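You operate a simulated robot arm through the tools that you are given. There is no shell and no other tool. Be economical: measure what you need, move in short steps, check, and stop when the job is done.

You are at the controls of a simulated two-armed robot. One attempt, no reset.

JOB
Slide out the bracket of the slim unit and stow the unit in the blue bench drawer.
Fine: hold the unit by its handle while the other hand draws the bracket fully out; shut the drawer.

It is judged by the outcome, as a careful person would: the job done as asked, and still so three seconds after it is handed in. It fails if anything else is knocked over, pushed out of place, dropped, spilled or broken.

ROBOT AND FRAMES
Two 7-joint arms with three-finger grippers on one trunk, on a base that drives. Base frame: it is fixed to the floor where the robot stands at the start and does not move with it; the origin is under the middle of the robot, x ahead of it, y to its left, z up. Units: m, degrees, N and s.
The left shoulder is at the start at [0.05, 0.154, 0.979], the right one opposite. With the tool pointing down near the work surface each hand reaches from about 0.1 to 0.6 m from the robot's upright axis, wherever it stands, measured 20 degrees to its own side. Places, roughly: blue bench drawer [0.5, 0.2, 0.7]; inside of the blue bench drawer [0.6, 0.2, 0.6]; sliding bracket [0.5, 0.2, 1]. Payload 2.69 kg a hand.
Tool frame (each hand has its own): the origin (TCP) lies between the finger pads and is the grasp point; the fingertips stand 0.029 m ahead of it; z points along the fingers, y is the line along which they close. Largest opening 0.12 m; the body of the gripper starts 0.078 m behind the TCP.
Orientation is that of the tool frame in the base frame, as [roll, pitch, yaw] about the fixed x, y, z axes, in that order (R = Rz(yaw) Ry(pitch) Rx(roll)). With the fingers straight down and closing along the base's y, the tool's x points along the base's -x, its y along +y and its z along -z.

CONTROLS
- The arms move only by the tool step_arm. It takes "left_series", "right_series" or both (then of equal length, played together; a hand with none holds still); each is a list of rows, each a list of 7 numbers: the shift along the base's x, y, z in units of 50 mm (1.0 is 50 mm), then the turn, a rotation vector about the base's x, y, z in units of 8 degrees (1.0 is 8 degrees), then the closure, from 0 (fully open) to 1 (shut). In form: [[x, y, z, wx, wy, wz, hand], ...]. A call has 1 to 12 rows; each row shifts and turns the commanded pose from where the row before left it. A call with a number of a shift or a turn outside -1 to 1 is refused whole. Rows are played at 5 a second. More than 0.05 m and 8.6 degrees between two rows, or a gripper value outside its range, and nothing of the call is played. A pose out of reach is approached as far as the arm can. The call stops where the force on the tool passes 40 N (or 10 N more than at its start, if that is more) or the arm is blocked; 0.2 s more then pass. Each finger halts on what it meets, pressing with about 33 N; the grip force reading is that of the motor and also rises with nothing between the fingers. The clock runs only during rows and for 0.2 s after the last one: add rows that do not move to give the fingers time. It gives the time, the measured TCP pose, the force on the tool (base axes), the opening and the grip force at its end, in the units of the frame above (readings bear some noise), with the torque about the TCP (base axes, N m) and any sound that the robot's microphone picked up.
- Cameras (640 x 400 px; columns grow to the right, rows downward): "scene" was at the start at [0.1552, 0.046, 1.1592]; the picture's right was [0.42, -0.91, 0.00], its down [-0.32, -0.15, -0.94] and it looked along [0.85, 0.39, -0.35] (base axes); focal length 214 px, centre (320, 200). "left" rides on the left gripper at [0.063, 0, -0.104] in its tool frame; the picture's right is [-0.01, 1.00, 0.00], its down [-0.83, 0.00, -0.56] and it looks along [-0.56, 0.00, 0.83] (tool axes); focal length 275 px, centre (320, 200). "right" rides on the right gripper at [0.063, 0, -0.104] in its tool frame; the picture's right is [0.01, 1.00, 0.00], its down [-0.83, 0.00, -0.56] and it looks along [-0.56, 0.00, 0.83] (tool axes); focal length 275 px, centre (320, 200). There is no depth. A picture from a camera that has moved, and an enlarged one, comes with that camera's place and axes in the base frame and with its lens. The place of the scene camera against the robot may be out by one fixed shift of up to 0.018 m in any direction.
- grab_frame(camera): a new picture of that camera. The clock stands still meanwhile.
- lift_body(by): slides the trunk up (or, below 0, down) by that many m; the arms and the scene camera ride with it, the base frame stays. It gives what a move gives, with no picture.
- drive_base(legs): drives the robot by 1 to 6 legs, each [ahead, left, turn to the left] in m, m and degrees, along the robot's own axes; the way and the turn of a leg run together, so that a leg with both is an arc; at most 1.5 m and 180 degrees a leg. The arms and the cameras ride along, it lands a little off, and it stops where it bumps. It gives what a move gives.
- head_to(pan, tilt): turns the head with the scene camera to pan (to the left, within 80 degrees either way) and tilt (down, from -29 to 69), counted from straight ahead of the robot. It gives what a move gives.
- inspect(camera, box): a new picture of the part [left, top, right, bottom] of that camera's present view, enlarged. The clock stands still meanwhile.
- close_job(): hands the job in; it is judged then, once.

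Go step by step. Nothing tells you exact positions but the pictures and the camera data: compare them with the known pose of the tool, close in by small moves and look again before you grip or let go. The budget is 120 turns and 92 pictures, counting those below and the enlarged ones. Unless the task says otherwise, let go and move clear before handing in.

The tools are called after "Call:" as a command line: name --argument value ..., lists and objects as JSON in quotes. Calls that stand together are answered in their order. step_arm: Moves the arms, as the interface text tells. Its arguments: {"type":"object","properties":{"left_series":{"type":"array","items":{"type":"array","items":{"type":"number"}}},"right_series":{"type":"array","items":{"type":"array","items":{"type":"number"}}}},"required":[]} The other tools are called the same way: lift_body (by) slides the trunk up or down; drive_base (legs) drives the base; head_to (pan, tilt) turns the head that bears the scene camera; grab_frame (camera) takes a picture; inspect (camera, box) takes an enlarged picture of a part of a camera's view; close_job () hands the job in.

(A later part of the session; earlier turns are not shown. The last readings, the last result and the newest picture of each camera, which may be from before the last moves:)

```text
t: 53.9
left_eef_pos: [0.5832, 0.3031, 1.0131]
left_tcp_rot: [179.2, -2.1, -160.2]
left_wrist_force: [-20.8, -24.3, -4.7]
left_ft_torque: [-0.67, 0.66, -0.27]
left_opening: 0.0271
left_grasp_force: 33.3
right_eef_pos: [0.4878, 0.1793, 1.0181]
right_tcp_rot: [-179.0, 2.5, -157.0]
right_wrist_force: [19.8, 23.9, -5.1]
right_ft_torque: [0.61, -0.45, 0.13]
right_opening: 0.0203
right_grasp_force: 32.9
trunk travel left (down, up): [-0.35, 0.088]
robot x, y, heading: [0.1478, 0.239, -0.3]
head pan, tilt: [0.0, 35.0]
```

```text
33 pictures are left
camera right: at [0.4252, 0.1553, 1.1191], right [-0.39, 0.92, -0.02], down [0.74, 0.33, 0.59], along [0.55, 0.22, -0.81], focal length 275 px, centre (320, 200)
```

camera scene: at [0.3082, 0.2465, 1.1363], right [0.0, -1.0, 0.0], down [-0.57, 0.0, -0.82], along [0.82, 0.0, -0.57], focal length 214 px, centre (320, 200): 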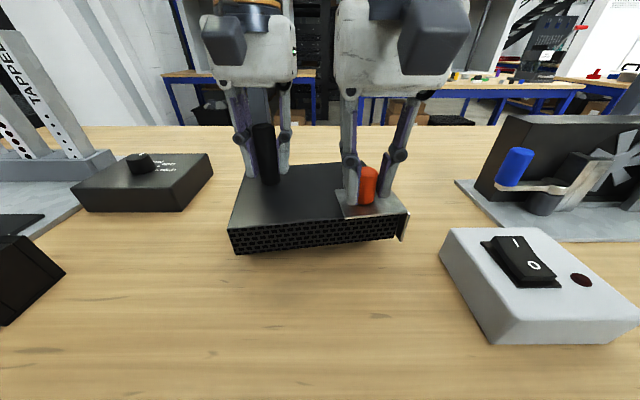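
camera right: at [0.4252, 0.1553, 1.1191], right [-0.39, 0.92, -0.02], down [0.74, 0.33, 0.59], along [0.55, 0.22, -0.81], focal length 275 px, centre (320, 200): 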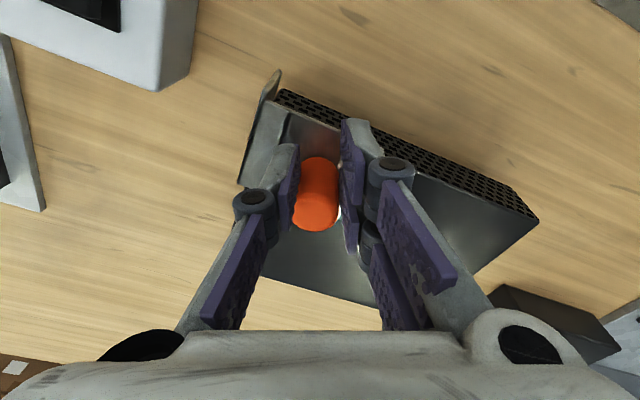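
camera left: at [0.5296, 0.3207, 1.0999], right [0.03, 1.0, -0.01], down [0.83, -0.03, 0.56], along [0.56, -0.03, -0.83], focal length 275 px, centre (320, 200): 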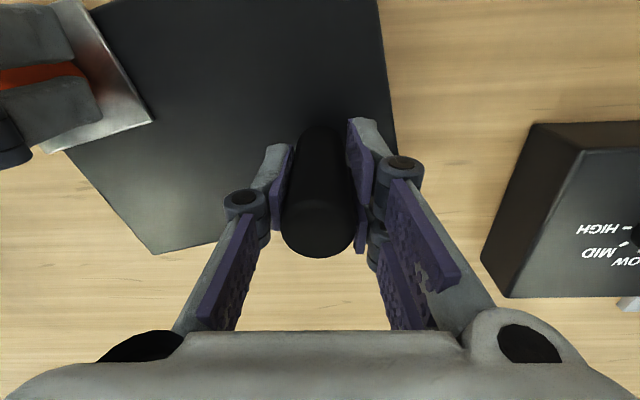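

The bracket is coming (flange about 3 cm out), but the peg is slipping to the edge of the right pads. I'll unload, open, re-centre on the peg at about (0.500, 0.184), and turn the hand so it closes along the pull line.

Call:
step_arm --right_series '[[0.03, 0.04, 0, 0, 0, 0, 1], [0.02, 0.02, 0, 0, 0, 0, 0.6], [0.05, 0.01, 0, 0, 0, 0, 0.4], [0.05, 0.01, 0, 0, 0, 0, 0.4], [0.08, 0.02, 0, 0, 0, 0, 0.4], [0, 0, 0, 0, 0, 0, 0.4]]'

Call:
grab_frame --camera "right"

Call:
grab_frame --camera "scene"

```text
t: 55.3
left_eef_pos: [0.5832, 0.3036, 1.0149]
left_tcp_rot: [179.0, -1.8, -160.1]
left_wrist_force: [0.3, 0.6, -10.4]
left_ft_torque: [0.56, -0.22, 0.01]
left_opening: 0.027
left_grasp_force: 33.1
right_eef_pos: [0.4993, 0.1846, 1.017]
right_tcp_rot: [-178.7, 2.4, -157.2]
right_wrist_force: [0.3, -0.3, 0.2]
right_ft_torque: [0.02, -0.01, 0.02]
right_opening: 0.0722
right_grasp_force: 0.0
trunk travel left (down, up): [-0.35, 0.088]
robot x, y, heading: [0.1488, 0.245, -0.2]
head pan, tilt: [0.0, 35.0]
```

```text
32 pictures are left
camera right: at [0.4368, 0.1595, 1.1195], right [-0.39, 0.92, -0.02], down [0.74, 0.33, 0.59], along [0.55, 0.21, -0.81], focal length 275 px, centre (320, 200)
```

right: 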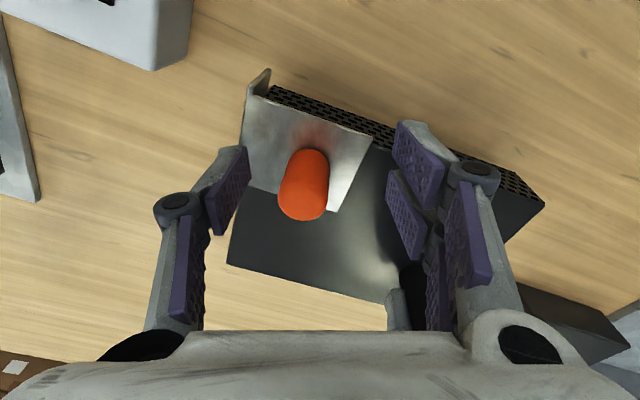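

```text
31 pictures are left
camera scene: at [0.3081, 0.2464, 1.1363], right [0.0, -1.0, 0.0], down [-0.57, 0.0, -0.82], along [0.82, 0.0, -0.57], focal length 214 px, centre (320, 200)
```

scene: 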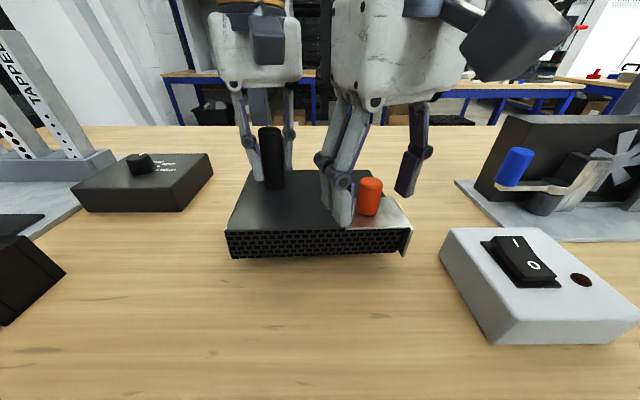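

With the hand open I can see the bracket is still stopped flush with the unit's front, so the apparent gain was pad slip. I'll move the right hand away and use its camera to look at the unit's end face and the bracket's guide.

Call:
step_arm --right_series '[[0, 0, 0.6, 0, 0, 0, 0.4], [0, 0, 0.6, 0, 0, 0, 0.4], [0, -0.5, 0, 0, 0, 0.8, 0.4], [0, -0.5, 0, 0, 0, 0.8, 0.4], [0, -0.5, 0, 0, 0, 0.8, 0.4], [0, -0.5, 0, 0, 0, 0.8, 0.4], [0, -0.5, 0, 0, 0, 0.8, 0.4], [0, -0.5, 0, 0, 0, 0.8, 0.4], [0, -0.3, 0, 0, 0, 0.8, 0.4], [0, 0, 0, 0, 0, 0.8, 0.4]]'

Call:
grab_frame --camera "right"

```text
t: 57.5
left_eef_pos: [0.583, 0.3032, 1.0135]
left_tcp_rot: [178.9, -1.8, -160.1]
left_wrist_force: [-0.4, -0.9, -8.9]
left_ft_torque: [0.57, -0.22, 0.0]
left_opening: 0.0269
left_grasp_force: 32.8
right_eef_pos: [0.4987, 0.0175, 1.078]
right_tcp_rot: [-178.7, 2.2, -105.8]
right_wrist_force: [-0.1, -0.5, -0.1]
right_ft_torque: [-0.01, 0.01, 0.02]
right_opening: 0.072
right_grasp_force: 0.0
trunk travel left (down, up): [-0.35, 0.088]
robot x, y, heading: [0.1471, 0.2392, -0.3]
head pan, tilt: [0.0, 35.0]
```

```text
30 pictures are left
camera right: at [0.4783, -0.0465, 1.1795], right [-0.96, 0.27, -0.02], down [0.2, 0.78, 0.59], along [0.18, 0.56, -0.81], focal length 275 px, centre (320, 200)
```

right: 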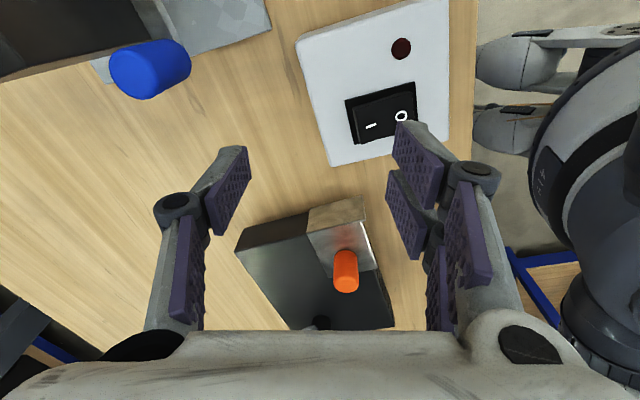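

Call:
inspect --camera "right" --box '[220, 180, 420, 340]'

Call:
inspect --camera "scene" --box '[340, 160, 430, 265]'

```text
2.50 times, centred on (320, 260) of right
camera zoom: at [0.4783, -0.0465, 1.1795], right [-0.96, 0.27, -0.02], down [0.2, 0.78, 0.59], along [0.18, 0.56, -0.81], focal length 688 px, centre (320, 50)
```

zoom: 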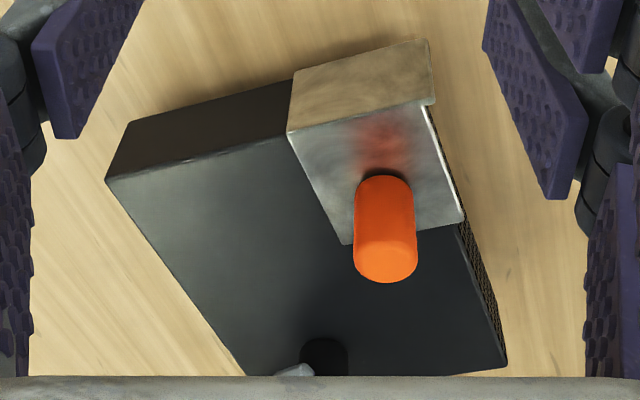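

```text
3.81 times, centred on (385, 212) of scene
camera zoom: at [0.3082, 0.2465, 1.1363], right [0.0, -1.0, 0.0], down [-0.57, 0.0, -0.82], along [0.82, 0.0, -0.57], focal length 817 px, centre (72, 152)
```

zoom: 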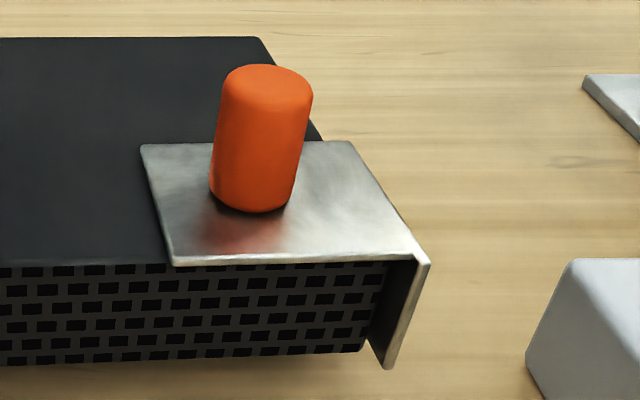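

The bracket looks like a captive slide: it ran about 3.5 cm at low force and then met a firm stop flush with the front. I'll re-grip the peg with the fingers closing along the pull line, to confirm the stop without slip and make sure the bracket is fully out.

Call:
step_arm --right_series '[[0, 0.2, 0.1, 0, 0, -1, 0.4], [0, 0.3, 0, 0, 0, -1, 0.4], [0, 0.3, 0, 0, 0, -1, 0.4], [0, 0.3, 0, 0, 0, -1, 0.4], [0, 0.3, 0, 0, 0, -1, 0.4], [0, 0.3, 0, 0, 0, -1, 0.4], [0, 0.3, 0, 0, 0, -1, 0.4], [0.07, 0.3, 0, 0, 0, -1, 0.4], [0.07, 0.3, 0, 0, 0, -1, 0.4], [0.07, 0.3, 0, 0, 0, -1, 0.4], [0.07, 0.26, 0, 0, 0, -1, 0.4], [0, 0.1, 0, 0, 0, -1, 0.4]]'

Call:
grab_frame --camera "right"

```text
t: 60.1
left_eef_pos: [0.5826, 0.3046, 1.0155]
left_tcp_rot: [179.0, -1.8, -160.1]
left_wrist_force: [0.0, -0.2, -9.0]
left_ft_torque: [0.56, -0.21, -0.03]
left_opening: 0.027
left_grasp_force: 32.8
right_eef_pos: [0.5141, 0.1802, 1.0834]
right_tcp_rot: [-178.8, 2.3, 157.9]
right_wrist_force: [0.4, 0.3, 0.0]
right_ft_torque: [0.03, 0.0, -0.01]
right_opening: 0.0721
right_grasp_force: 0.1
trunk travel left (down, up): [-0.35, 0.088]
robot x, y, heading: [0.1526, 0.2396, -0.2]
head pan, tilt: [0.0, 35.0]
```

```text
27 pictures are left
camera right: at [0.4521, 0.2085, 1.185], right [0.37, 0.93, -0.02], down [0.76, -0.29, 0.59], along [0.54, -0.24, -0.81], focal length 275 px, centre (320, 200)
```

right: 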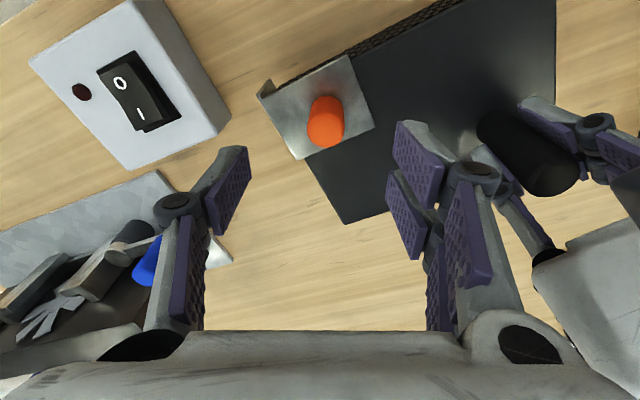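

Call:
step_arm --right_series '[[0, 0.04, -0.3, 0, 0, -0.5, 0.4], [0, 0, -0.5, 0, 0, 0, 0.4], [0, 0, -0.55, 0, 0, 0, 0.4], [0, 0, 0, 0, 0, 0, 0.7], [0, 0, 0, 0, 0, 0, 1], [0, 0, 0, 0, 0, 0, 1], [0, 0, 0, 0, 0, 0, 1]]'

Call:
step_arm --right_series '[[-0.01, -0.02, 0, 0, 0, 0, 1], [-0.01, -0.02, 0, 0, 0, 0, 1], [-0.01, -0.02, 0, 0, 0, 0, 1], [-0.01, -0.02, 0, 0, 0, 0, 1], [0, 0, 0, 0, 0, 0, 1]]'

Call:
grab_frame --camera "right"

```text
t: 61.7
left_eef_pos: [0.583, 0.303, 1.0148]
left_tcp_rot: [179.1, -1.8, -160.1]
left_wrist_force: [-0.9, -4.1, -6.8]
left_ft_torque: [-0.1, 0.24, 0.17]
left_opening: 0.0268
left_grasp_force: 32.7
right_eef_pos: [0.5152, 0.184, 1.0159]
right_tcp_rot: [-178.7, 2.3, 154.0]
right_wrist_force: [1.1, 3.5, 0.5]
right_ft_torque: [0.36, -0.3, -0.03]
right_opening: 0.025
right_grasp_force: 33.2
trunk travel left (down, up): [-0.35, 0.088]
robot x, y, heading: [0.147, 0.2401, -0.2]
head pan, tilt: [0.0, 35.0]
```

```text
t: 62.9
left_eef_pos: [0.5815, 0.3023, 1.0147]
left_tcp_rot: [179.2, -2.1, -160.2]
left_wrist_force: [-16.5, -30.0, -13.5]
left_ft_torque: [0.16, 0.23, -0.01]
left_opening: 0.0269
left_grasp_force: 32.9
right_eef_pos: [0.5129, 0.1819, 1.015]
right_tcp_rot: [-179.2, 2.3, 154.1]
right_wrist_force: [14.7, 29.9, 3.3]
right_ft_torque: [0.84, -0.76, 0.26]
right_opening: 0.025
right_grasp_force: 33.0
trunk travel left (down, up): [-0.35, 0.088]
robot x, y, heading: [0.1522, 0.2397, -0.4]
head pan, tilt: [0.0, 35.0]
```

```text
26 pictures are left
camera right: at [0.4524, 0.2121, 1.1171], right [0.43, 0.9, -0.01], down [0.73, -0.34, 0.59], along [0.53, -0.26, -0.81], focal length 275 px, centre (320, 200)
```

right: 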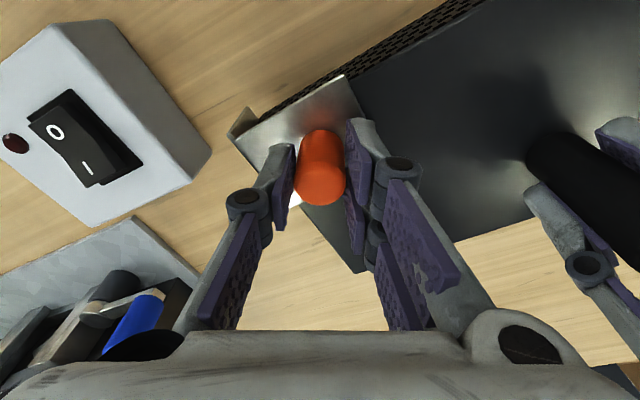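

The stop is firm: over 30 N with no slip and no further travel, at the same place every time. I take the bracket as fully out. I'll ease the load, release the peg, lift the right hand clear and look down at the drawer.

Call:
step_arm --right_series '[[0.01, 0.02, 0, 0, 0, 0, 1], [0, 0, 0, 0, 0, 0, 0.6], [0, 0, 0, 0, 0, 0, 0.4], [0, 0, 0.6, 0, 0, 0, 0.4], [0, 0, 0.6, 0, 0, 0, 0.4], [-0.2, -0.8, 0.2, 0, 0, 0.4, 0.4], [-0.2, -0.8, 0.2, 0, 0, 0.8, 0.4], [-0.2, -0.8, 0, 0, 0, 0.8, 0.4], [-0.2, -0.5, 0, 0, 0, 0.8, 0.4]]'

Call:
head_to --pan 0 --tilt 62

Call:
grab_frame --camera "scene"

```text
t: 64.9
left_eef_pos: [0.5827, 0.304, 1.014]
left_tcp_rot: [178.9, -1.8, -160.2]
left_wrist_force: [-0.3, 0.0, -8.8]
left_ft_torque: [0.54, -0.19, 0.0]
left_opening: 0.0268
left_grasp_force: 32.9
right_eef_pos: [0.4741, 0.0412, 1.0813]
right_tcp_rot: [-178.8, 2.3, 176.5]
right_wrist_force: [-0.4, 0.1, 0.8]
right_ft_torque: [0.01, -0.02, 0.04]
right_opening: 0.072
right_grasp_force: 0.2
right hand out of reach, approached as far as the arm can: row 8, 9
trunk travel left (down, up): [-0.35, 0.088]
robot x, y, heading: [0.1493, 0.2397, -0.3]
head pan, tilt: [0.0, 35.0]
```

```text
t: 65.8
left_eef_pos: [0.5836, 0.3036, 1.0141]
left_tcp_rot: [179.0, -1.7, -160.2]
left_wrist_force: [0.8, 0.3, -9.7]
left_ft_torque: [0.56, -0.22, 0.0]
left_opening: 0.0266
left_grasp_force: 32.8
right_eef_pos: [0.475, 0.0418, 1.0814]
right_tcp_rot: [-178.8, 2.3, 176.4]
right_wrist_force: [0.5, 0.9, 0.5]
right_ft_torque: [-0.01, -0.01, -0.02]
right_opening: 0.0718
right_grasp_force: 0.1
trunk travel left (down, up): [-0.35, 0.088]
robot x, y, heading: [0.1488, 0.2367, -0.3]
head pan, tilt: [0.0, 62.0]
```

```text
25 pictures are left
camera scene: at [0.2844, 0.2466, 1.0998], right [0.0, -1.0, 0.0], down [-0.88, 0.0, -0.47], along [0.47, 0.0, -0.88], focal length 214 px, centre (320, 200)
```

scene: 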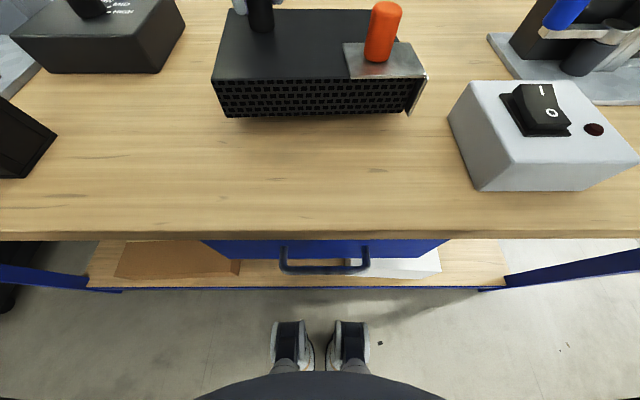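

The robot now holds the unit in the left hand. The drawer handle is about (0.342, 0.24, 0.78), just under the bench edge, so I'll lift the unit, raise the right hand and back away from the bench.

Call:
step_arm --left_series '[[0, 0, 0.5, 0, 0, 0, 1], [0, 0, 0.5, 0, 0, 0, 1], [-0.2, 0, 0.4, 0, 0, 0, 1], [-0.4, 0, 0.1, 0, 0, 0, 1], [-0.4, 0, 0, 0, 0, 0, 1]]' --right_series '[[0, -0.3, 0, 0, 0, 0, 0.4], [0, -0.3, 0, 0, 0, 0, 0.4], [0, -0.3, 0, 0, 0, 0, 0.4], [-0.3, 0, 0, 0, 0, 0, 0.4], [-0.3, 0, 0, 0, 0, 0, 0.4]]'

Call:
drive_base --legs '[[-0.35, 0, 0]]'

Call:
head_to --pan 0 --tilt 45

Call:
grab_frame --camera "scene"

```text
t: 67.0
left_eef_pos: [0.5334, 0.3035, 1.0889]
left_tcp_rot: [179.0, -1.6, -160.1]
left_wrist_force: [-0.1, -0.5, -9.4]
left_ft_torque: [0.56, -0.23, 0.05]
left_opening: 0.027
left_grasp_force: 32.2
right_eef_pos: [0.4518, 0.0094, 1.0565]
right_tcp_rot: [-178.8, 2.4, 176.5]
right_wrist_force: [-0.4, 0.4, 0.0]
right_ft_torque: [0.03, -0.03, 0.0]
right_opening: 0.072
right_grasp_force: 0.1
right hand out of reach, approached as far as the arm can: row 1, 2, 3, 4
trunk travel left (down, up): [-0.35, 0.088]
robot x, y, heading: [0.1494, 0.2391, -0.2]
head pan, tilt: [0.0, 62.0]
```

```text
t: 69.3
left_eef_pos: [0.1872, 0.3045, 1.0868]
left_tcp_rot: [179.0, -1.8, -160.2]
left_wrist_force: [-0.6, 0.3, -8.5]
left_ft_torque: [0.57, -0.2, 0.01]
left_opening: 0.0268
left_grasp_force: 33.2
right_eef_pos: [0.1056, 0.011, 1.0577]
right_tcp_rot: [-178.8, 2.3, 176.4]
right_wrist_force: [-0.1, 0.7, 0.3]
right_ft_torque: [-0.01, -0.01, -0.03]
right_opening: 0.0723
right_grasp_force: 0.0
trunk travel left (down, up): [-0.35, 0.088]
robot x, y, heading: [-0.1952, 0.242, 0.1]
head pan, tilt: [0.0, 62.0]
```

```text
t: 70.1
left_eef_pos: [0.1861, 0.3042, 1.0878]
left_tcp_rot: [179.0, -1.8, -160.2]
left_wrist_force: [-0.3, 0.2, -9.5]
left_ft_torque: [0.53, -0.21, 0.0]
left_opening: 0.0268
left_grasp_force: 33.0
right_eef_pos: [0.1062, 0.0103, 1.0578]
right_tcp_rot: [-178.7, 2.2, 176.4]
right_wrist_force: [0.5, 0.8, -0.4]
right_ft_torque: [0.0, -0.02, 0.04]
right_opening: 0.0723
right_grasp_force: 0.1
trunk travel left (down, up): [-0.35, 0.088]
robot x, y, heading: [-0.1984, 0.2445, -0.0]
head pan, tilt: [0.0, 45.0]
```

```text
24 pictures are left
camera scene: at [-0.0455, 0.2479, 1.1214], right [-0.01, -1.0, 0.0], down [-0.71, 0.0, -0.71], along [0.71, 0.0, -0.71], focal length 214 px, centre (320, 200)
```

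scene: 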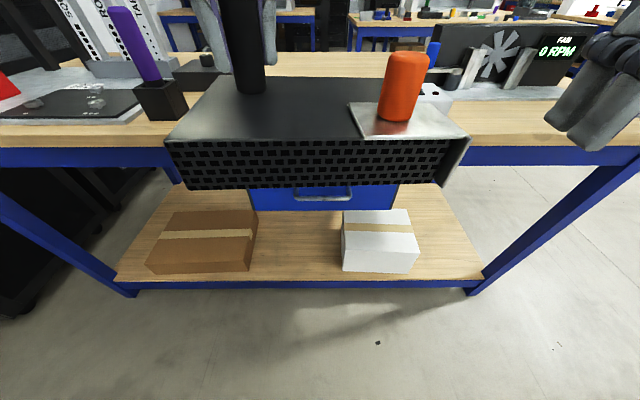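

The handle bar is about (0.342, 0.24, 0.76) and 14 cm wide. I'll shift the base left so the right hand lines up with it, move the unit further left, and start turning the right hand to point forward with its fingers closing vertically.

Call:
drive_base --legs '[[0, 0.17, 0]]'

Call:
step_arm --left_series '[[0, 0.25, 0, 0, 0, 0, 1], [0, 0.25, 0, 0, 0, 0, 1], [0, 0.25, 0, 0, 0, 0, 1], [0, 0.25, 0, 0, 0, 0, 1], [0, 0.25, 0, 0, 0, 0, 1], [0, 0.25, 0, 0, 0, 0, 1], [0, 0.25, 0, 0, 0, 0, 1], [0, 0.25, 0, 0, 0, 0, 1], [0, 0.2, 0, 0, 0, 0, 1], [0, 0.2, 0, 0, 0, 0, 1], [0, 0, 0, 0, 0, 0, 1], [0, 0, 0, 0, 0, 0, 1]]' --right_series '[[0, 0, -0.3, 0, 0, 0.95, 0.4], [0, 0, -0.3, 0, 0, 0.95, 0.4], [0, 0, -0.3, 0, 0, 0.95, 0.4], [0, 0, -0.3, 0, 0, 0.95, 0.4], [0, 0, -0.3, 0, 0, 0.95, 0.4], [0, 0, -0.3, 0, 0, 0.95, 0.4], [0, 0, -0.3, 0, 0, 0.95, 0.4], [0, 0, -0.3, 0, 0, 0.95, 0.4], [0, 0, -0.3, 0, 0, 0.95, 0.4], [0, 0, -0.3, 0, 0, 0.95, 0.4], [0, 0, -0.3, 0, 0, 0.95, 0.4], [0, 0, -0.3, 0, 0, 0.95, 0.4]]'

```text
t: 72.0
left_eef_pos: [0.1879, 0.4732, 1.0881]
left_tcp_rot: [179.0, -1.8, -160.1]
left_wrist_force: [0.5, 0.2, -8.6]
left_ft_torque: [0.51, -0.2, -0.03]
left_opening: 0.027
left_grasp_force: 32.6
right_eef_pos: [0.1085, 0.179, 1.0583]
right_tcp_rot: [-178.7, 2.3, 176.5]
right_wrist_force: [-0.1, -0.6, -0.4]
right_ft_torque: [-0.02, 0.01, 0.0]
right_opening: 0.0721
right_grasp_force: 0.0
trunk travel left (down, up): [-0.35, 0.088]
robot x, y, heading: [-0.1944, 0.411, -0.3]
head pan, tilt: [0.0, 45.0]
```

```text
t: 74.6
left_eef_pos: [0.1879, 0.5931, 1.0888]
left_tcp_rot: [179.0, -1.8, -160.1]
left_wrist_force: [1.1, 0.8, -8.8]
left_ft_torque: [0.53, -0.2, 0.01]
left_opening: 0.0268
left_grasp_force: 32.6
right_eef_pos: [0.107, 0.1798, 0.8776]
right_tcp_rot: [-178.8, 2.4, -92.1]
right_wrist_force: [0.2, -0.6, 0.2]
right_ft_torque: [-0.03, 0.01, 0.03]
right_opening: 0.0721
right_grasp_force: 0.1
trunk travel left (down, up): [-0.35, 0.088]
robot x, y, heading: [-0.1974, 0.4119, -0.3]
head pan, tilt: [0.0, 45.0]
```

Call:
step_arm --right_series '[[0.25, 0.08, -0.1, 0, -0.94, 0, 0.3], [0.25, 0.08, -0.1, 0, -0.94, 0, 0.3], [0.25, 0.08, -0.1, 0, -0.94, 0, 0.3], [0.25, 0.08, -0.1, 0, -0.94, 0, 0.3], [0.25, 0.08, -0.1, 0, -0.94, 0, 0.3], [0.25, 0.08, -0.1, 0, -0.94, 0, 0.3], [0.25, 0.08, -0.1, 0, -0.94, 0, 0.3], [0.25, 0.08, -0.1, 0, -0.94, 0, 0.3], [0.2, 0.08, -0.1, 0, -0.94, 0, 0.3], [0.2, 0.08, -0.1, 0, -0.94, 0, 0.3], [0.1, 0.08, -0.1, 0, -0.94, 0, 0.3], [0, 0.08, -0.1, 0, -0.9, 0, 0.3]]'

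Call:
grab_frame --camera "right"

Call:
grab_frame --camera "scene"

```text
t: 77.2
left_eef_pos: [0.1867, 0.5942, 1.0888]
left_tcp_rot: [179.0, -1.8, -160.0]
left_wrist_force: [0.2, -0.2, -9.0]
left_ft_torque: [0.56, -0.19, -0.03]
left_opening: 0.027
left_grasp_force: 33.3
right_eef_pos: [0.2788, 0.2124, 0.8513]
right_tcp_rot: [-114.8, 3.0, -88.9]
right_wrist_force: [0.3, 0.5, 0.0]
right_ft_torque: [-0.01, 0.02, 0.01]
right_opening: 0.0836
right_grasp_force: 0.2
right hand out of reach, approached as far as the arm can: row 3, 4, 5, 6, 7, 9, 10, 11, 12
trunk travel left (down, up): [-0.35, 0.088]
robot x, y, heading: [-0.1977, 0.4061, -0.1]
head pan, tilt: [0.0, 45.0]
```

```text
23 pictures are left
camera right: at [0.1851, 0.1459, 0.8928], right [-0.42, 0.04, -0.91], down [-0.52, 0.81, 0.27], along [0.74, 0.59, -0.32], focal length 275 px, centre (320, 200)
```

right: 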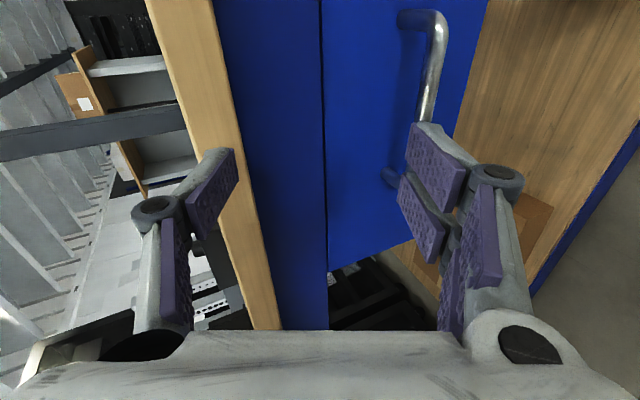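

```text
22 pictures are left
camera scene: at [-0.0448, 0.4159, 1.1215], right [0.0, -1.0, 0.0], down [-0.71, 0.0, -0.71], along [0.71, 0.0, -0.71], focal length 214 px, centre (320, 200)
```

scene: 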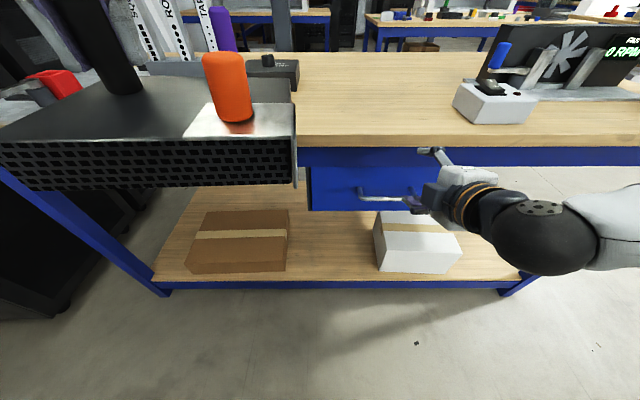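

The hand points forward about 25° below horizontal, which is good enough. I estimate the bar at about (0.351, 0.24, 0.735). I'll relax the commanded pitch to something reachable and check where the hand settles.

Call:
step_arm --right_series '[[0, 0, -0.2, 0, 0.8, 0, 0.5], [0, 0, -0.2, 0, 0.8, 0, 0.6], [0, 0, -0.2, 0, 0.8, 0, 0.6], [0, 0, -0.2, 0, 0.8, 0, 0.6]]'

```text
t: 78.2
left_eef_pos: [0.1868, 0.5941, 1.0883]
left_tcp_rot: [179.0, -1.7, -160.1]
left_wrist_force: [-0.5, 0.3, -9.3]
left_ft_torque: [0.55, -0.24, -0.01]
left_opening: 0.0268
left_grasp_force: 33.1
right_eef_pos: [0.2766, 0.2139, 0.8121]
right_tcp_rot: [-140.6, 3.3, -90.2]
right_wrist_force: [-0.3, 0.6, 0.7]
right_ft_torque: [-0.01, 0.02, -0.02]
right_opening: 0.048
right_grasp_force: 0.0
trunk travel left (down, up): [-0.35, 0.088]
robot x, y, heading: [-0.1955, 0.4135, -0.2]
head pan, tilt: [0.0, 45.0]
```

Call:
step_arm --right_series '[[0, 0.12, -0.2, 0, -0.8, 0, 0.6], [0, 0.12, -0.2, 0, -0.8, 0, 0.6], [0, 0.12, -0.2, 0, -0.8, 0, 0.6], [0, 0.12, -0.2, 0, -0.8, 0, 0.6], [0.1, 0.05, -0.1, 0, 0, 0, 0.6]]'

Call:
grab_frame --camera "right"

Call:
inspect --camera "scene" --box '[300, 130, 520, 270]'

```text
t: 79.4
left_eef_pos: [0.1876, 0.5939, 1.0876]
left_tcp_rot: [179.0, -1.9, -160.1]
left_wrist_force: [-0.6, -0.9, -8.8]
left_ft_torque: [0.55, -0.22, 0.01]
left_opening: 0.0268
left_grasp_force: 33.3
right_eef_pos: [0.2826, 0.2323, 0.7814]
right_tcp_rot: [-124.4, 3.1, -89.3]
right_wrist_force: [-0.6, 0.0, -0.1]
right_ft_torque: [0.01, -0.02, 0.01]
right_opening: 0.0481
right_grasp_force: 0.0
right hand out of reach, approached as far as the arm can: row 3, 4
trunk travel left (down, up): [-0.35, 0.088]
robot x, y, heading: [-0.1988, 0.4092, -0.3]
head pan, tilt: [0.0, 45.0]
```

```text
21 pictures are left
camera right: at [0.1973, 0.1644, 0.8375], right [-0.57, 0.04, -0.82], down [-0.47, 0.81, 0.36], along [0.68, 0.59, -0.44], focal length 275 px, centre (320, 200)
```

right: 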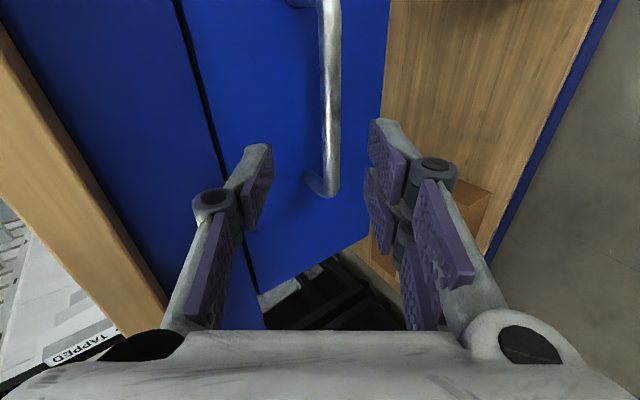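

```text
2.86 times, centred on (410, 200) of scene
camera zoom: at [-0.0447, 0.4159, 1.1215], right [0.0, -1.0, 0.0], down [-0.71, 0.0, -0.71], along [0.71, 0.0, -0.71], focal length 613 px, centre (63, 200)
```

zoom: 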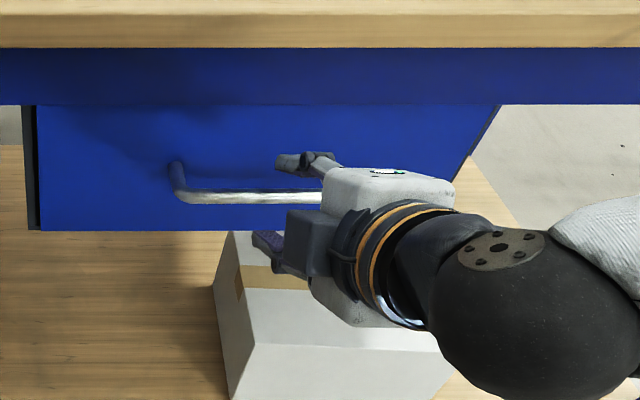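

Triangulating the two right-camera views puts the bar at (0.366, y≈0.236, 0.712). I'll advance along the finger direction so the bar sits between the pads.

Call:
step_arm --right_series '[[-0.1, 0.02, -0.18, 0, 0, 0, 0.6], [0.3, 0.02, -0.2, 0, 0, 0, 0.6], [0.3, 0.02, -0.2, 0, 0, 0, 0.6], [0.3, 0, -0.2, 0, 0, 0, 0.6], [0.3, 0, -0.2, 0, 0, 0, 0.6], [0, 0, 0, 0, 0, 0, 0.6]]'

Call:
grab_frame --camera "right"

```text
t: 80.8
left_eef_pos: [0.1866, 0.5938, 1.0879]
left_tcp_rot: [179.0, -1.9, -160.1]
left_wrist_force: [0.2, 1.1, -8.0]
left_ft_torque: [0.51, -0.2, 0.01]
left_opening: 0.0266
left_grasp_force: 32.9
right_eef_pos: [0.3404, 0.2215, 0.7394]
right_tcp_rot: [-124.8, 3.1, -89.4]
right_wrist_force: [0.3, 0.6, 1.2]
right_ft_torque: [-0.02, 0.01, 0.04]
right_opening: 0.0479
right_grasp_force: 0.0
right hand out of reach, approached as far as the arm can: row 5
trunk travel left (down, up): [-0.35, 0.088]
robot x, y, heading: [-0.1958, 0.4091, -0.6]
head pan, tilt: [0.0, 45.0]
```

```text
19 pictures are left
camera right: at [0.2555, 0.1537, 0.7958], right [-0.57, 0.03, -0.82], down [-0.47, 0.81, 0.36], along [0.68, 0.59, -0.45], focal length 275 px, centre (320, 200)
```

right: 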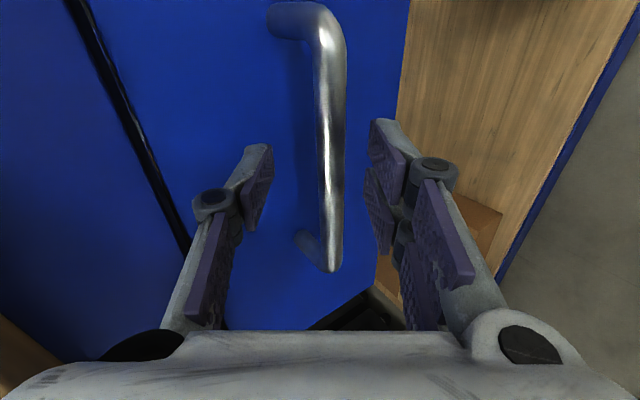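

Call:
step_arm --right_series '[[0, 0.05, -0.16, 0, 0, 0, 0.6], [0, 0.05, -0.16, 0, 0, 0, 0.6]]'

Call:
drive_base --legs '[[0.015, 0, 0]]'

Call:
grab_frame --camera "right"

```text
t: 81.4
left_eef_pos: [0.1875, 0.5936, 1.0877]
left_tcp_rot: [179.0, -1.8, -160.1]
left_wrist_force: [-0.2, 0.8, -9.4]
left_ft_torque: [0.55, -0.2, -0.03]
left_opening: 0.0268
left_grasp_force: 33.2
right_eef_pos: [0.3405, 0.2204, 0.74]
right_tcp_rot: [-124.8, 3.0, -89.5]
right_wrist_force: [0.0, -0.5, 0.1]
right_ft_torque: [-0.02, 0.03, 0.0]
right_opening: 0.048
right_grasp_force: 0.1
right hand out of reach, approached as far as the arm can: row 1, 2
trunk travel left (down, up): [-0.35, 0.088]
robot x, y, heading: [-0.2019, 0.4119, 0.0]
head pan, tilt: [0.0, 45.0]
```

```text
t: 82.2
left_eef_pos: [0.2013, 0.5939, 1.0887]
left_tcp_rot: [179.0, -1.8, -160.0]
left_wrist_force: [0.7, -0.1, -9.8]
left_ft_torque: [0.55, -0.22, -0.02]
left_opening: 0.0269
left_grasp_force: 33.0
right_eef_pos: [0.3551, 0.2207, 0.7381]
right_tcp_rot: [-124.8, 3.1, -89.5]
right_wrist_force: [-2.2, -1.2, 1.0]
right_ft_torque: [-0.02, -0.08, -0.06]
right_opening: 0.0489
right_grasp_force: 0.1
trunk travel left (down, up): [-0.35, 0.088]
robot x, y, heading: [-0.1822, 0.4084, -0.3]
head pan, tilt: [0.0, 45.0]
```

```text
18 pictures are left
camera right: at [0.27, 0.1535, 0.7956], right [-0.57, 0.04, -0.82], down [-0.47, 0.81, 0.36], along [0.68, 0.59, -0.45], focal length 275 px, centre (320, 200)
```

right: 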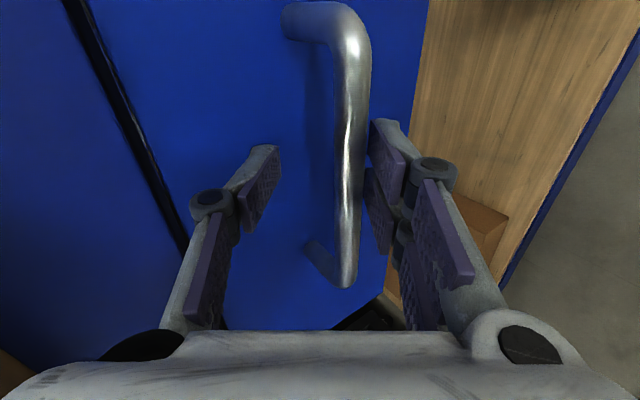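

The bar is near the lower finger, so I'll lower the trunk slightly to centre it, then close.

Call:
lift_body --by -0.022

Call:
step_arm --right_series '[[0, 0, 0, 0, 0, 0, 1], [0, 0, 0, 0, 0, 0, 1], [0, 0, 0, 0, 0, 0, 1]]'

Call:
grab_frame --camera "right"

```text
t: 82.9
left_eef_pos: [0.2073, 0.5925, 1.0588]
left_tcp_rot: [178.6, -2.8, -160.1]
left_wrist_force: [0.3, 0.2, -8.3]
left_ft_torque: [0.54, -0.21, 0.0]
left_opening: 0.0267
left_grasp_force: 33.3
right_eef_pos: [0.3553, 0.2204, 0.7162]
right_tcp_rot: [-124.9, 3.1, -89.5]
right_wrist_force: [-1.3, -0.4, -1.5]
right_ft_torque: [0.02, 0.01, 0.0]
right_opening: 0.0481
right_grasp_force: 0.0
trunk travel left (down, up): [-0.328, 0.11]
robot x, y, heading: [-0.1818, 0.4091, -0.3]
head pan, tilt: [0.0, 45.0]
```

```text
t: 83.7
left_eef_pos: [0.2062, 0.5922, 1.059]
left_tcp_rot: [178.7, -2.8, -160.1]
left_wrist_force: [-0.5, -0.7, -9.7]
left_ft_torque: [0.5, -0.23, -0.02]
left_opening: 0.0268
left_grasp_force: 32.9
right_eef_pos: [0.3556, 0.2209, 0.72]
right_tcp_rot: [-124.4, 3.1, -89.5]
right_wrist_force: [5.7, -4.2, 22.1]
right_ft_torque: [-1.0, 0.07, 0.64]
right_opening: 0.013
right_grasp_force: 39.6
trunk travel left (down, up): [-0.328, 0.11]
robot x, y, heading: [-0.1838, 0.4072, -0.0]
head pan, tilt: [0.0, 45.0]
```

```text
17 pictures are left
camera right: at [0.2707, 0.1535, 0.7763], right [-0.57, 0.03, -0.82], down [-0.47, 0.81, 0.36], along [0.68, 0.59, -0.44], focal length 275 px, centre (320, 200)
```

right: 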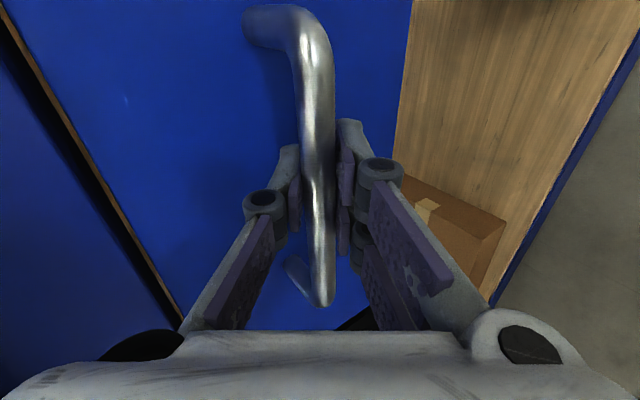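

The handle is gripped (13 mm bar), so I'll pull the drawer out by driving back.

Call:
drive_base --legs '[[-0.12, 0, 0]]'

Call:
drive_base --legs '[[-0.15, 0, 0]]'

Call:
grab_frame --camera "scene"

```text
t: 84.9
left_eef_pos: [0.0844, 0.5931, 1.0592]
left_tcp_rot: [178.8, -2.6, -160.1]
left_wrist_force: [-0.2, 0.2, -9.2]
left_ft_torque: [0.56, -0.22, 0.0]
left_opening: 0.0267
left_grasp_force: 32.7
right_eef_pos: [0.2357, 0.2202, 0.7204]
right_tcp_rot: [-124.6, 3.1, -89.4]
right_wrist_force: [1.4, -12.9, 32.5]
right_ft_torque: [-0.94, 0.09, 0.58]
right_opening: 0.0131
right_grasp_force: 39.3
trunk travel left (down, up): [-0.328, 0.11]
robot x, y, heading: [-0.3007, 0.4093, -0.1]
head pan, tilt: [0.0, 45.0]
```

```text
t: 86.3
left_eef_pos: [-0.0655, 0.5938, 1.0592]
left_tcp_rot: [178.6, -2.8, -160.3]
left_wrist_force: [-0.3, 0.2, -9.6]
left_ft_torque: [0.55, -0.21, -0.02]
left_opening: 0.027
left_grasp_force: 32.8
right_eef_pos: [0.0849, 0.2201, 0.7201]
right_tcp_rot: [-124.5, 3.0, -89.7]
right_wrist_force: [1.4, 0.7, 14.3]
right_ft_torque: [-0.76, 0.06, 0.96]
right_opening: 0.0132
right_grasp_force: 39.7
trunk travel left (down, up): [-0.328, 0.11]
robot x, y, heading: [-0.4505, 0.4091, -0.1]
head pan, tilt: [0.0, 45.0]
```

```text
16 pictures are left
camera scene: at [-0.2934, 0.4167, 1.0971], right [-0.01, -1.0, 0.0], down [-0.71, 0.0, -0.71], along [0.71, 0.0, -0.71], focal length 214 px, centre (320, 200)
```

scene: 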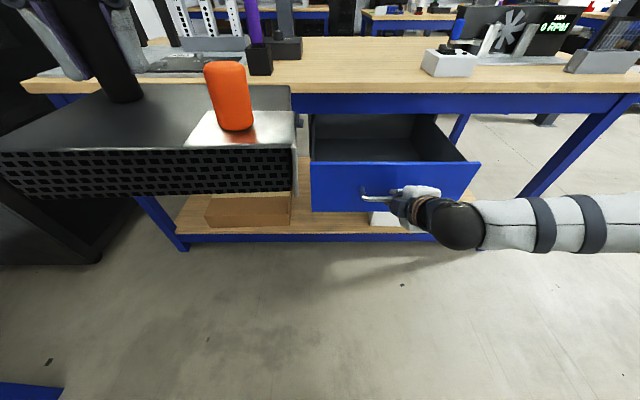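

The drawer is open about 27 cm. I'll pull a little further, release the handle, and retract the right hand up and to the right.

Call:
drive_base --legs '[[-0.05, 0, 0]]'

Call:
step_arm --right_series '[[0, 0, 0, 0, 0, 0, 0.5], [0, 0, 0, 0, 0, 0, 0.3], [-0.4, 0, 0.28, 0, 0, 0, 0.3], [-0.4, 0, 0.28, 0, 0, 0, 0.3], [-0.4, 0, 0.28, 0, 0, 0, 0.3], [-0.2, -0.5, 0.6, 0, 0.5, 0, 0.3], [0, -0.8, 0.6, 0, 0.8, 0, 0.3], [0, -0.8, 0.6, 0, 0.8, 0, 0.3], [0, -0.8, 0.6, 0, 0.8, 0, 0.3], [0, -0.5, 0.4, 0, 0.8, 0, 0.3]]'

Call:
head_to --pan -25 --tilt 45

Call:
grab_frame --camera "scene"

```text
t: 87.1
left_eef_pos: [-0.0824, 0.5938, 1.0554]
left_tcp_rot: [178.4, -2.9, -160.3]
left_wrist_force: [-0.3, 0.7, -9.6]
left_ft_torque: [0.54, -0.24, 0.0]
left_opening: 0.0267
left_grasp_force: 32.7
right_eef_pos: [0.0724, 0.2188, 0.7259]
right_tcp_rot: [-123.3, 2.7, -89.6]
right_wrist_force: [0.0, -1.3, 2.4]
right_ft_torque: [-1.02, 0.01, 0.87]
right_opening: 0.0132
right_grasp_force: 40.4
trunk travel left (down, up): [-0.328, 0.11]
robot x, y, heading: [-0.471, 0.4088, -0.2]
head pan, tilt: [0.0, 45.0]
stopped in leg 1: the force on the tool passed its limit at 48 N (the readings are from after the stop); the commanded pose is now the measured one
```

```text
t: 89.3
left_eef_pos: [-0.0806, 0.5938, 1.0566]
left_tcp_rot: [178.4, -2.9, -160.2]
left_wrist_force: [-0.2, -0.5, -9.9]
left_ft_torque: [0.54, -0.24, -0.04]
left_opening: 0.0265
left_grasp_force: 32.9
right_eef_pos: [0.004, 0.0481, 0.9074]
right_tcp_rot: [-153.2, 2.7, -91.1]
right_wrist_force: [1.0, 0.6, -0.6]
right_ft_torque: [0.01, 0.01, 0.01]
right_opening: 0.0841
right_grasp_force: 0.1
trunk travel left (down, up): [-0.328, 0.11]
robot x, y, heading: [-0.473, 0.4112, -0.2]
head pan, tilt: [0.0, 45.0]
```

```text
t: 90.2
left_eef_pos: [-0.0814, 0.5931, 1.0554]
left_tcp_rot: [178.5, -2.8, -160.2]
left_wrist_force: [0.1, 0.4, -9.5]
left_ft_torque: [0.54, -0.19, 0.0]
left_opening: 0.0269
left_grasp_force: 32.4
right_eef_pos: [0.0049, 0.0479, 0.9063]
right_tcp_rot: [-153.1, 2.6, -91.3]
right_wrist_force: [-0.2, 0.2, 0.2]
right_ft_torque: [-0.02, 0.02, 0.01]
right_opening: 0.084
right_grasp_force: 0.0
trunk travel left (down, up): [-0.328, 0.11]
robot x, y, heading: [-0.4688, 0.4106, -0.4]
head pan, tilt: [-25.0, 45.0]
```

```text
15 pictures are left
camera scene: at [-0.318, 0.3821, 1.0969], right [-0.43, -0.9, 0.0], down [-0.64, 0.3, -0.71], along [0.64, -0.3, -0.71], focal length 214 px, centre (320, 200)
```

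scene: 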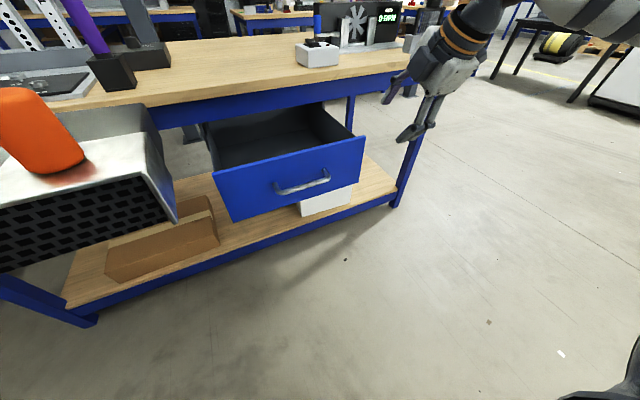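

The drawer is at its stop (front face x≈0.11) and the handle is released. I'll bring the base right and ahead so the left hand is over the open drawer.

Call:
drive_base --legs '[[0, -0.25, 0], [0.2, 0, 0]]'

Call:
head_to --pan 10 --tilt 55

Call:
grab_frame --camera "scene"

Call:
grab_frame --camera "left"

```text
t: 93.9
left_eef_pos: [0.1171, 0.3443, 1.0568]
left_tcp_rot: [178.5, -2.9, -160.0]
left_wrist_force: [0.9, -0.6, -9.7]
left_ft_torque: [0.53, -0.22, 0.02]
left_opening: 0.0267
left_grasp_force: 33.1
right_eef_pos: [0.2044, -0.1998, 0.9051]
right_tcp_rot: [-153.1, 2.6, -91.0]
right_wrist_force: [-0.6, 0.0, 0.0]
right_ft_torque: [0.01, 0.0, -0.02]
right_opening: 0.0839
right_grasp_force: 0.0
trunk travel left (down, up): [-0.328, 0.11]
robot x, y, heading: [-0.2727, 0.1593, -0.4]
head pan, tilt: [-25.0, 45.0]
```

```text
t: 94.9
left_eef_pos: [0.1166, 0.3449, 1.0568]
left_tcp_rot: [178.5, -2.9, -160.0]
left_wrist_force: [1.1, -0.2, -9.9]
left_ft_torque: [0.51, -0.2, 0.03]
left_opening: 0.0266
left_grasp_force: 33.0
right_eef_pos: [0.2024, -0.2012, 0.9057]
right_tcp_rot: [-153.1, 2.5, -91.0]
right_wrist_force: [-0.3, -0.3, 0.5]
right_ft_torque: [0.0, 0.0, 0.01]
right_opening: 0.0842
right_grasp_force: 0.0
trunk travel left (down, up): [-0.328, 0.11]
robot x, y, heading: [-0.2732, 0.163, -0.1]
head pan, tilt: [10.0, 55.0]
```

```text
14 pictures are left
camera scene: at [-0.122, 0.1796, 1.0835], right [0.17, -0.99, 0.0], down [-0.81, -0.14, -0.57], along [0.56, 0.1, -0.82], focal length 214 px, centre (320, 200)
```

scene: 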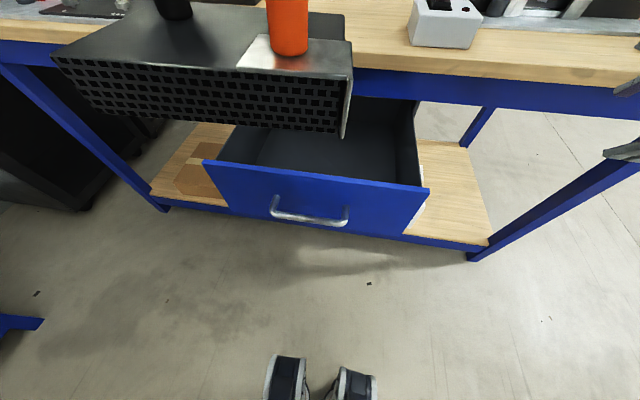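

```text
13 pictures are left
camera left: at [0.0634, 0.3224, 1.1639], right [-0.34, 0.94, 0.03], down [0.81, 0.28, 0.51], along [0.48, 0.19, -0.86], focal length 275 px, centre (320, 200)
```

left: 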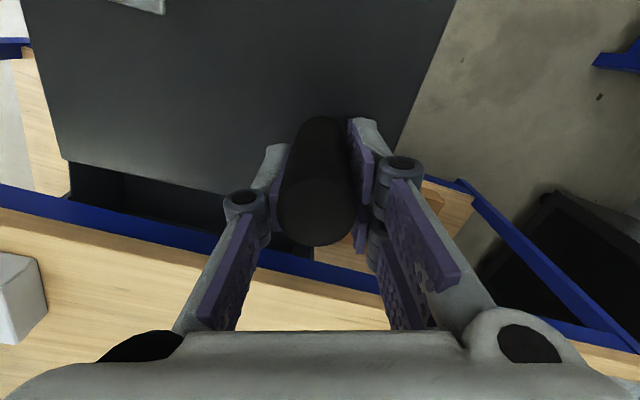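

The unit is aligned with the drawer (yaw within 3°), and the drawer opening runs x≈0.13–0.35, y≈0.06–0.42 with panel top z≈0.807. I'll move the unit over it and lower partway.

Call:
step_arm --left_series '[[0.68, -0.25, 0, 0, 0, 0, 1], [0.68, -0.25, 0, 0, 0, 0, 1], [0.68, -0.25, 0, 0, 0, 0, 1], [0.68, -0.25, 0, 0, 0, 0, 1], [0, 0, -0.5, 0, 0, 0, 1], [0, 0, -0.6, 0, 0, 0, 1], [0, 0, -0.6, 0, 0, 0, 1], [0, 0, -0.6, 0, 0, 0, 1]]'

Call:
grab_frame --camera "scene"

```text
t: 96.7
left_eef_pos: [0.2213, 0.3053, 0.9411]
left_tcp_rot: [178.5, -2.8, -160.0]
left_wrist_force: [0.0, 0.2, -8.4]
left_ft_torque: [0.49, -0.21, -0.02]
left_opening: 0.0268
left_grasp_force: 32.6
left hand out of reach, approached as far as the arm can: row 4
right_eef_pos: [0.2036, -0.1994, 0.9062]
right_tcp_rot: [-153.1, 2.7, -91.1]
right_wrist_force: [1.2, -0.1, 0.7]
right_ft_torque: [-0.01, 0.0, 0.0]
right_opening: 0.0842
right_grasp_force: 0.0
trunk travel left (down, up): [-0.328, 0.11]
robot x, y, heading: [-0.2733, 0.1577, -0.3]
head pan, tilt: [10.0, 55.0]
```

```text
12 pictures are left
camera scene: at [-0.1217, 0.1796, 1.0834], right [0.17, -0.99, 0.0], down [-0.81, -0.14, -0.57], along [0.56, 0.1, -0.82], focal length 214 px, centre (320, 200)
```

scene: 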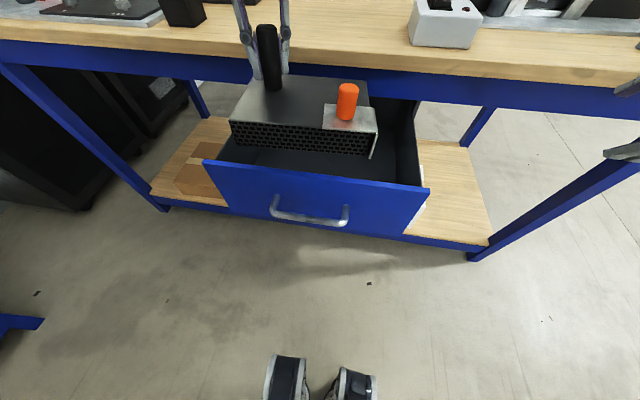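

Call:
drive_base --legs '[[0.035, 0, 0]]'

Call:
step_arm --left_series '[[0, 0, -0.5, 0, 0, 0, 1], [0, 0, -0.6, 0, 0, 0, 1], [0, 0, -0.6, 0, 0, 0, 1], [0, 0, -0.6, 0, 0, 0, 1], [0, 0, -0.4, 0, 0, 0, 1]]'

Call:
grab_frame --camera "scene"

```text
t: 97.6
left_eef_pos: [0.2558, 0.3055, 0.9413]
left_tcp_rot: [178.4, -2.9, -160.0]
left_wrist_force: [0.0, 0.1, -9.7]
left_ft_torque: [0.52, -0.2, 0.0]
left_opening: 0.0269
left_grasp_force: 33.1
right_eef_pos: [0.2378, -0.2003, 0.9055]
right_tcp_rot: [-153.0, 2.7, -90.9]
right_wrist_force: [0.8, -0.4, -0.3]
right_ft_torque: [-0.02, -0.03, -0.01]
right_opening: 0.0841
right_grasp_force: 0.1
trunk travel left (down, up): [-0.328, 0.11]
robot x, y, heading: [-0.2373, 0.1605, -0.0]
head pan, tilt: [10.0, 55.0]
```

```text
t: 98.8
left_eef_pos: [0.2556, 0.3067, 0.8074]
left_tcp_rot: [178.4, -2.9, -160.2]
left_wrist_force: [-0.2, -1.1, -9.2]
left_ft_torque: [0.53, -0.22, 0.01]
left_opening: 0.0269
left_grasp_force: 32.7
right_eef_pos: [0.2379, -0.1991, 0.9053]
right_tcp_rot: [-153.1, 2.6, -91.0]
right_wrist_force: [-0.9, -0.3, -0.7]
right_ft_torque: [0.01, 0.02, 0.01]
right_opening: 0.084
right_grasp_force: 0.0
trunk travel left (down, up): [-0.328, 0.11]
robot x, y, heading: [-0.2356, 0.1598, -0.1]
head pan, tilt: [10.0, 55.0]
```

```text
11 pictures are left
camera scene: at [-0.0875, 0.1794, 1.0834], right [0.17, -0.99, 0.0], down [-0.81, -0.14, -0.57], along [0.56, 0.1, -0.82], focal length 214 px, centre (320, 200)
```

scene: 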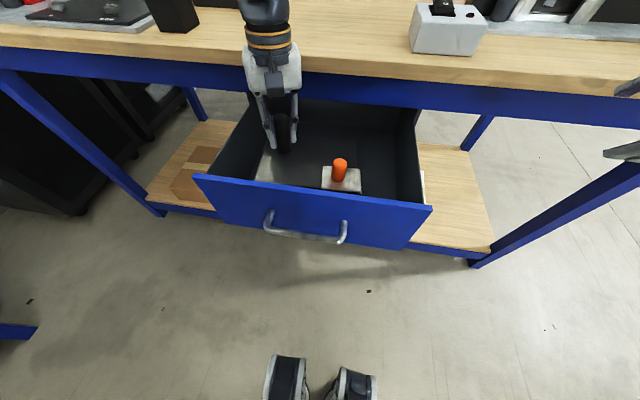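

The unit is inside the drawer. I'll lower it gently to contact.

Call:
step_arm --left_series '[[0, 0, -0.1, 0, 0, 0, 1], [0, 0, -0.1, 0, 0, 0, 1], [0, 0, -0.1, 0, 0, 0, 1], [0, 0, -0.1, 0, 0, 0, 1], [0, 0, -0.06, 0, 0, 0, 1], [0, 0, -0.06, 0, 0, 0, 1], [0, 0, -0.06, 0, 0, 0, 1], [0, 0, 0, 0, 0, 0, 1]]'

```text
t: 100.6
left_eef_pos: [0.2553, 0.3079, 0.777]
left_tcp_rot: [178.5, -2.9, -160.0]
left_wrist_force: [-0.1, 0.2, -10.0]
left_ft_torque: [0.56, -0.2, -0.01]
left_opening: 0.0269
left_grasp_force: 32.9
right_eef_pos: [0.2387, -0.2011, 0.9065]
right_tcp_rot: [-153.1, 2.7, -91.0]
right_wrist_force: [-0.5, 0.6, 0.1]
right_ft_torque: [0.01, 0.03, 0.02]
right_opening: 0.0838
right_grasp_force: 0.1
trunk travel left (down, up): [-0.328, 0.11]
robot x, y, heading: [-0.2383, 0.158, -0.2]
head pan, tilt: [10.0, 55.0]
```

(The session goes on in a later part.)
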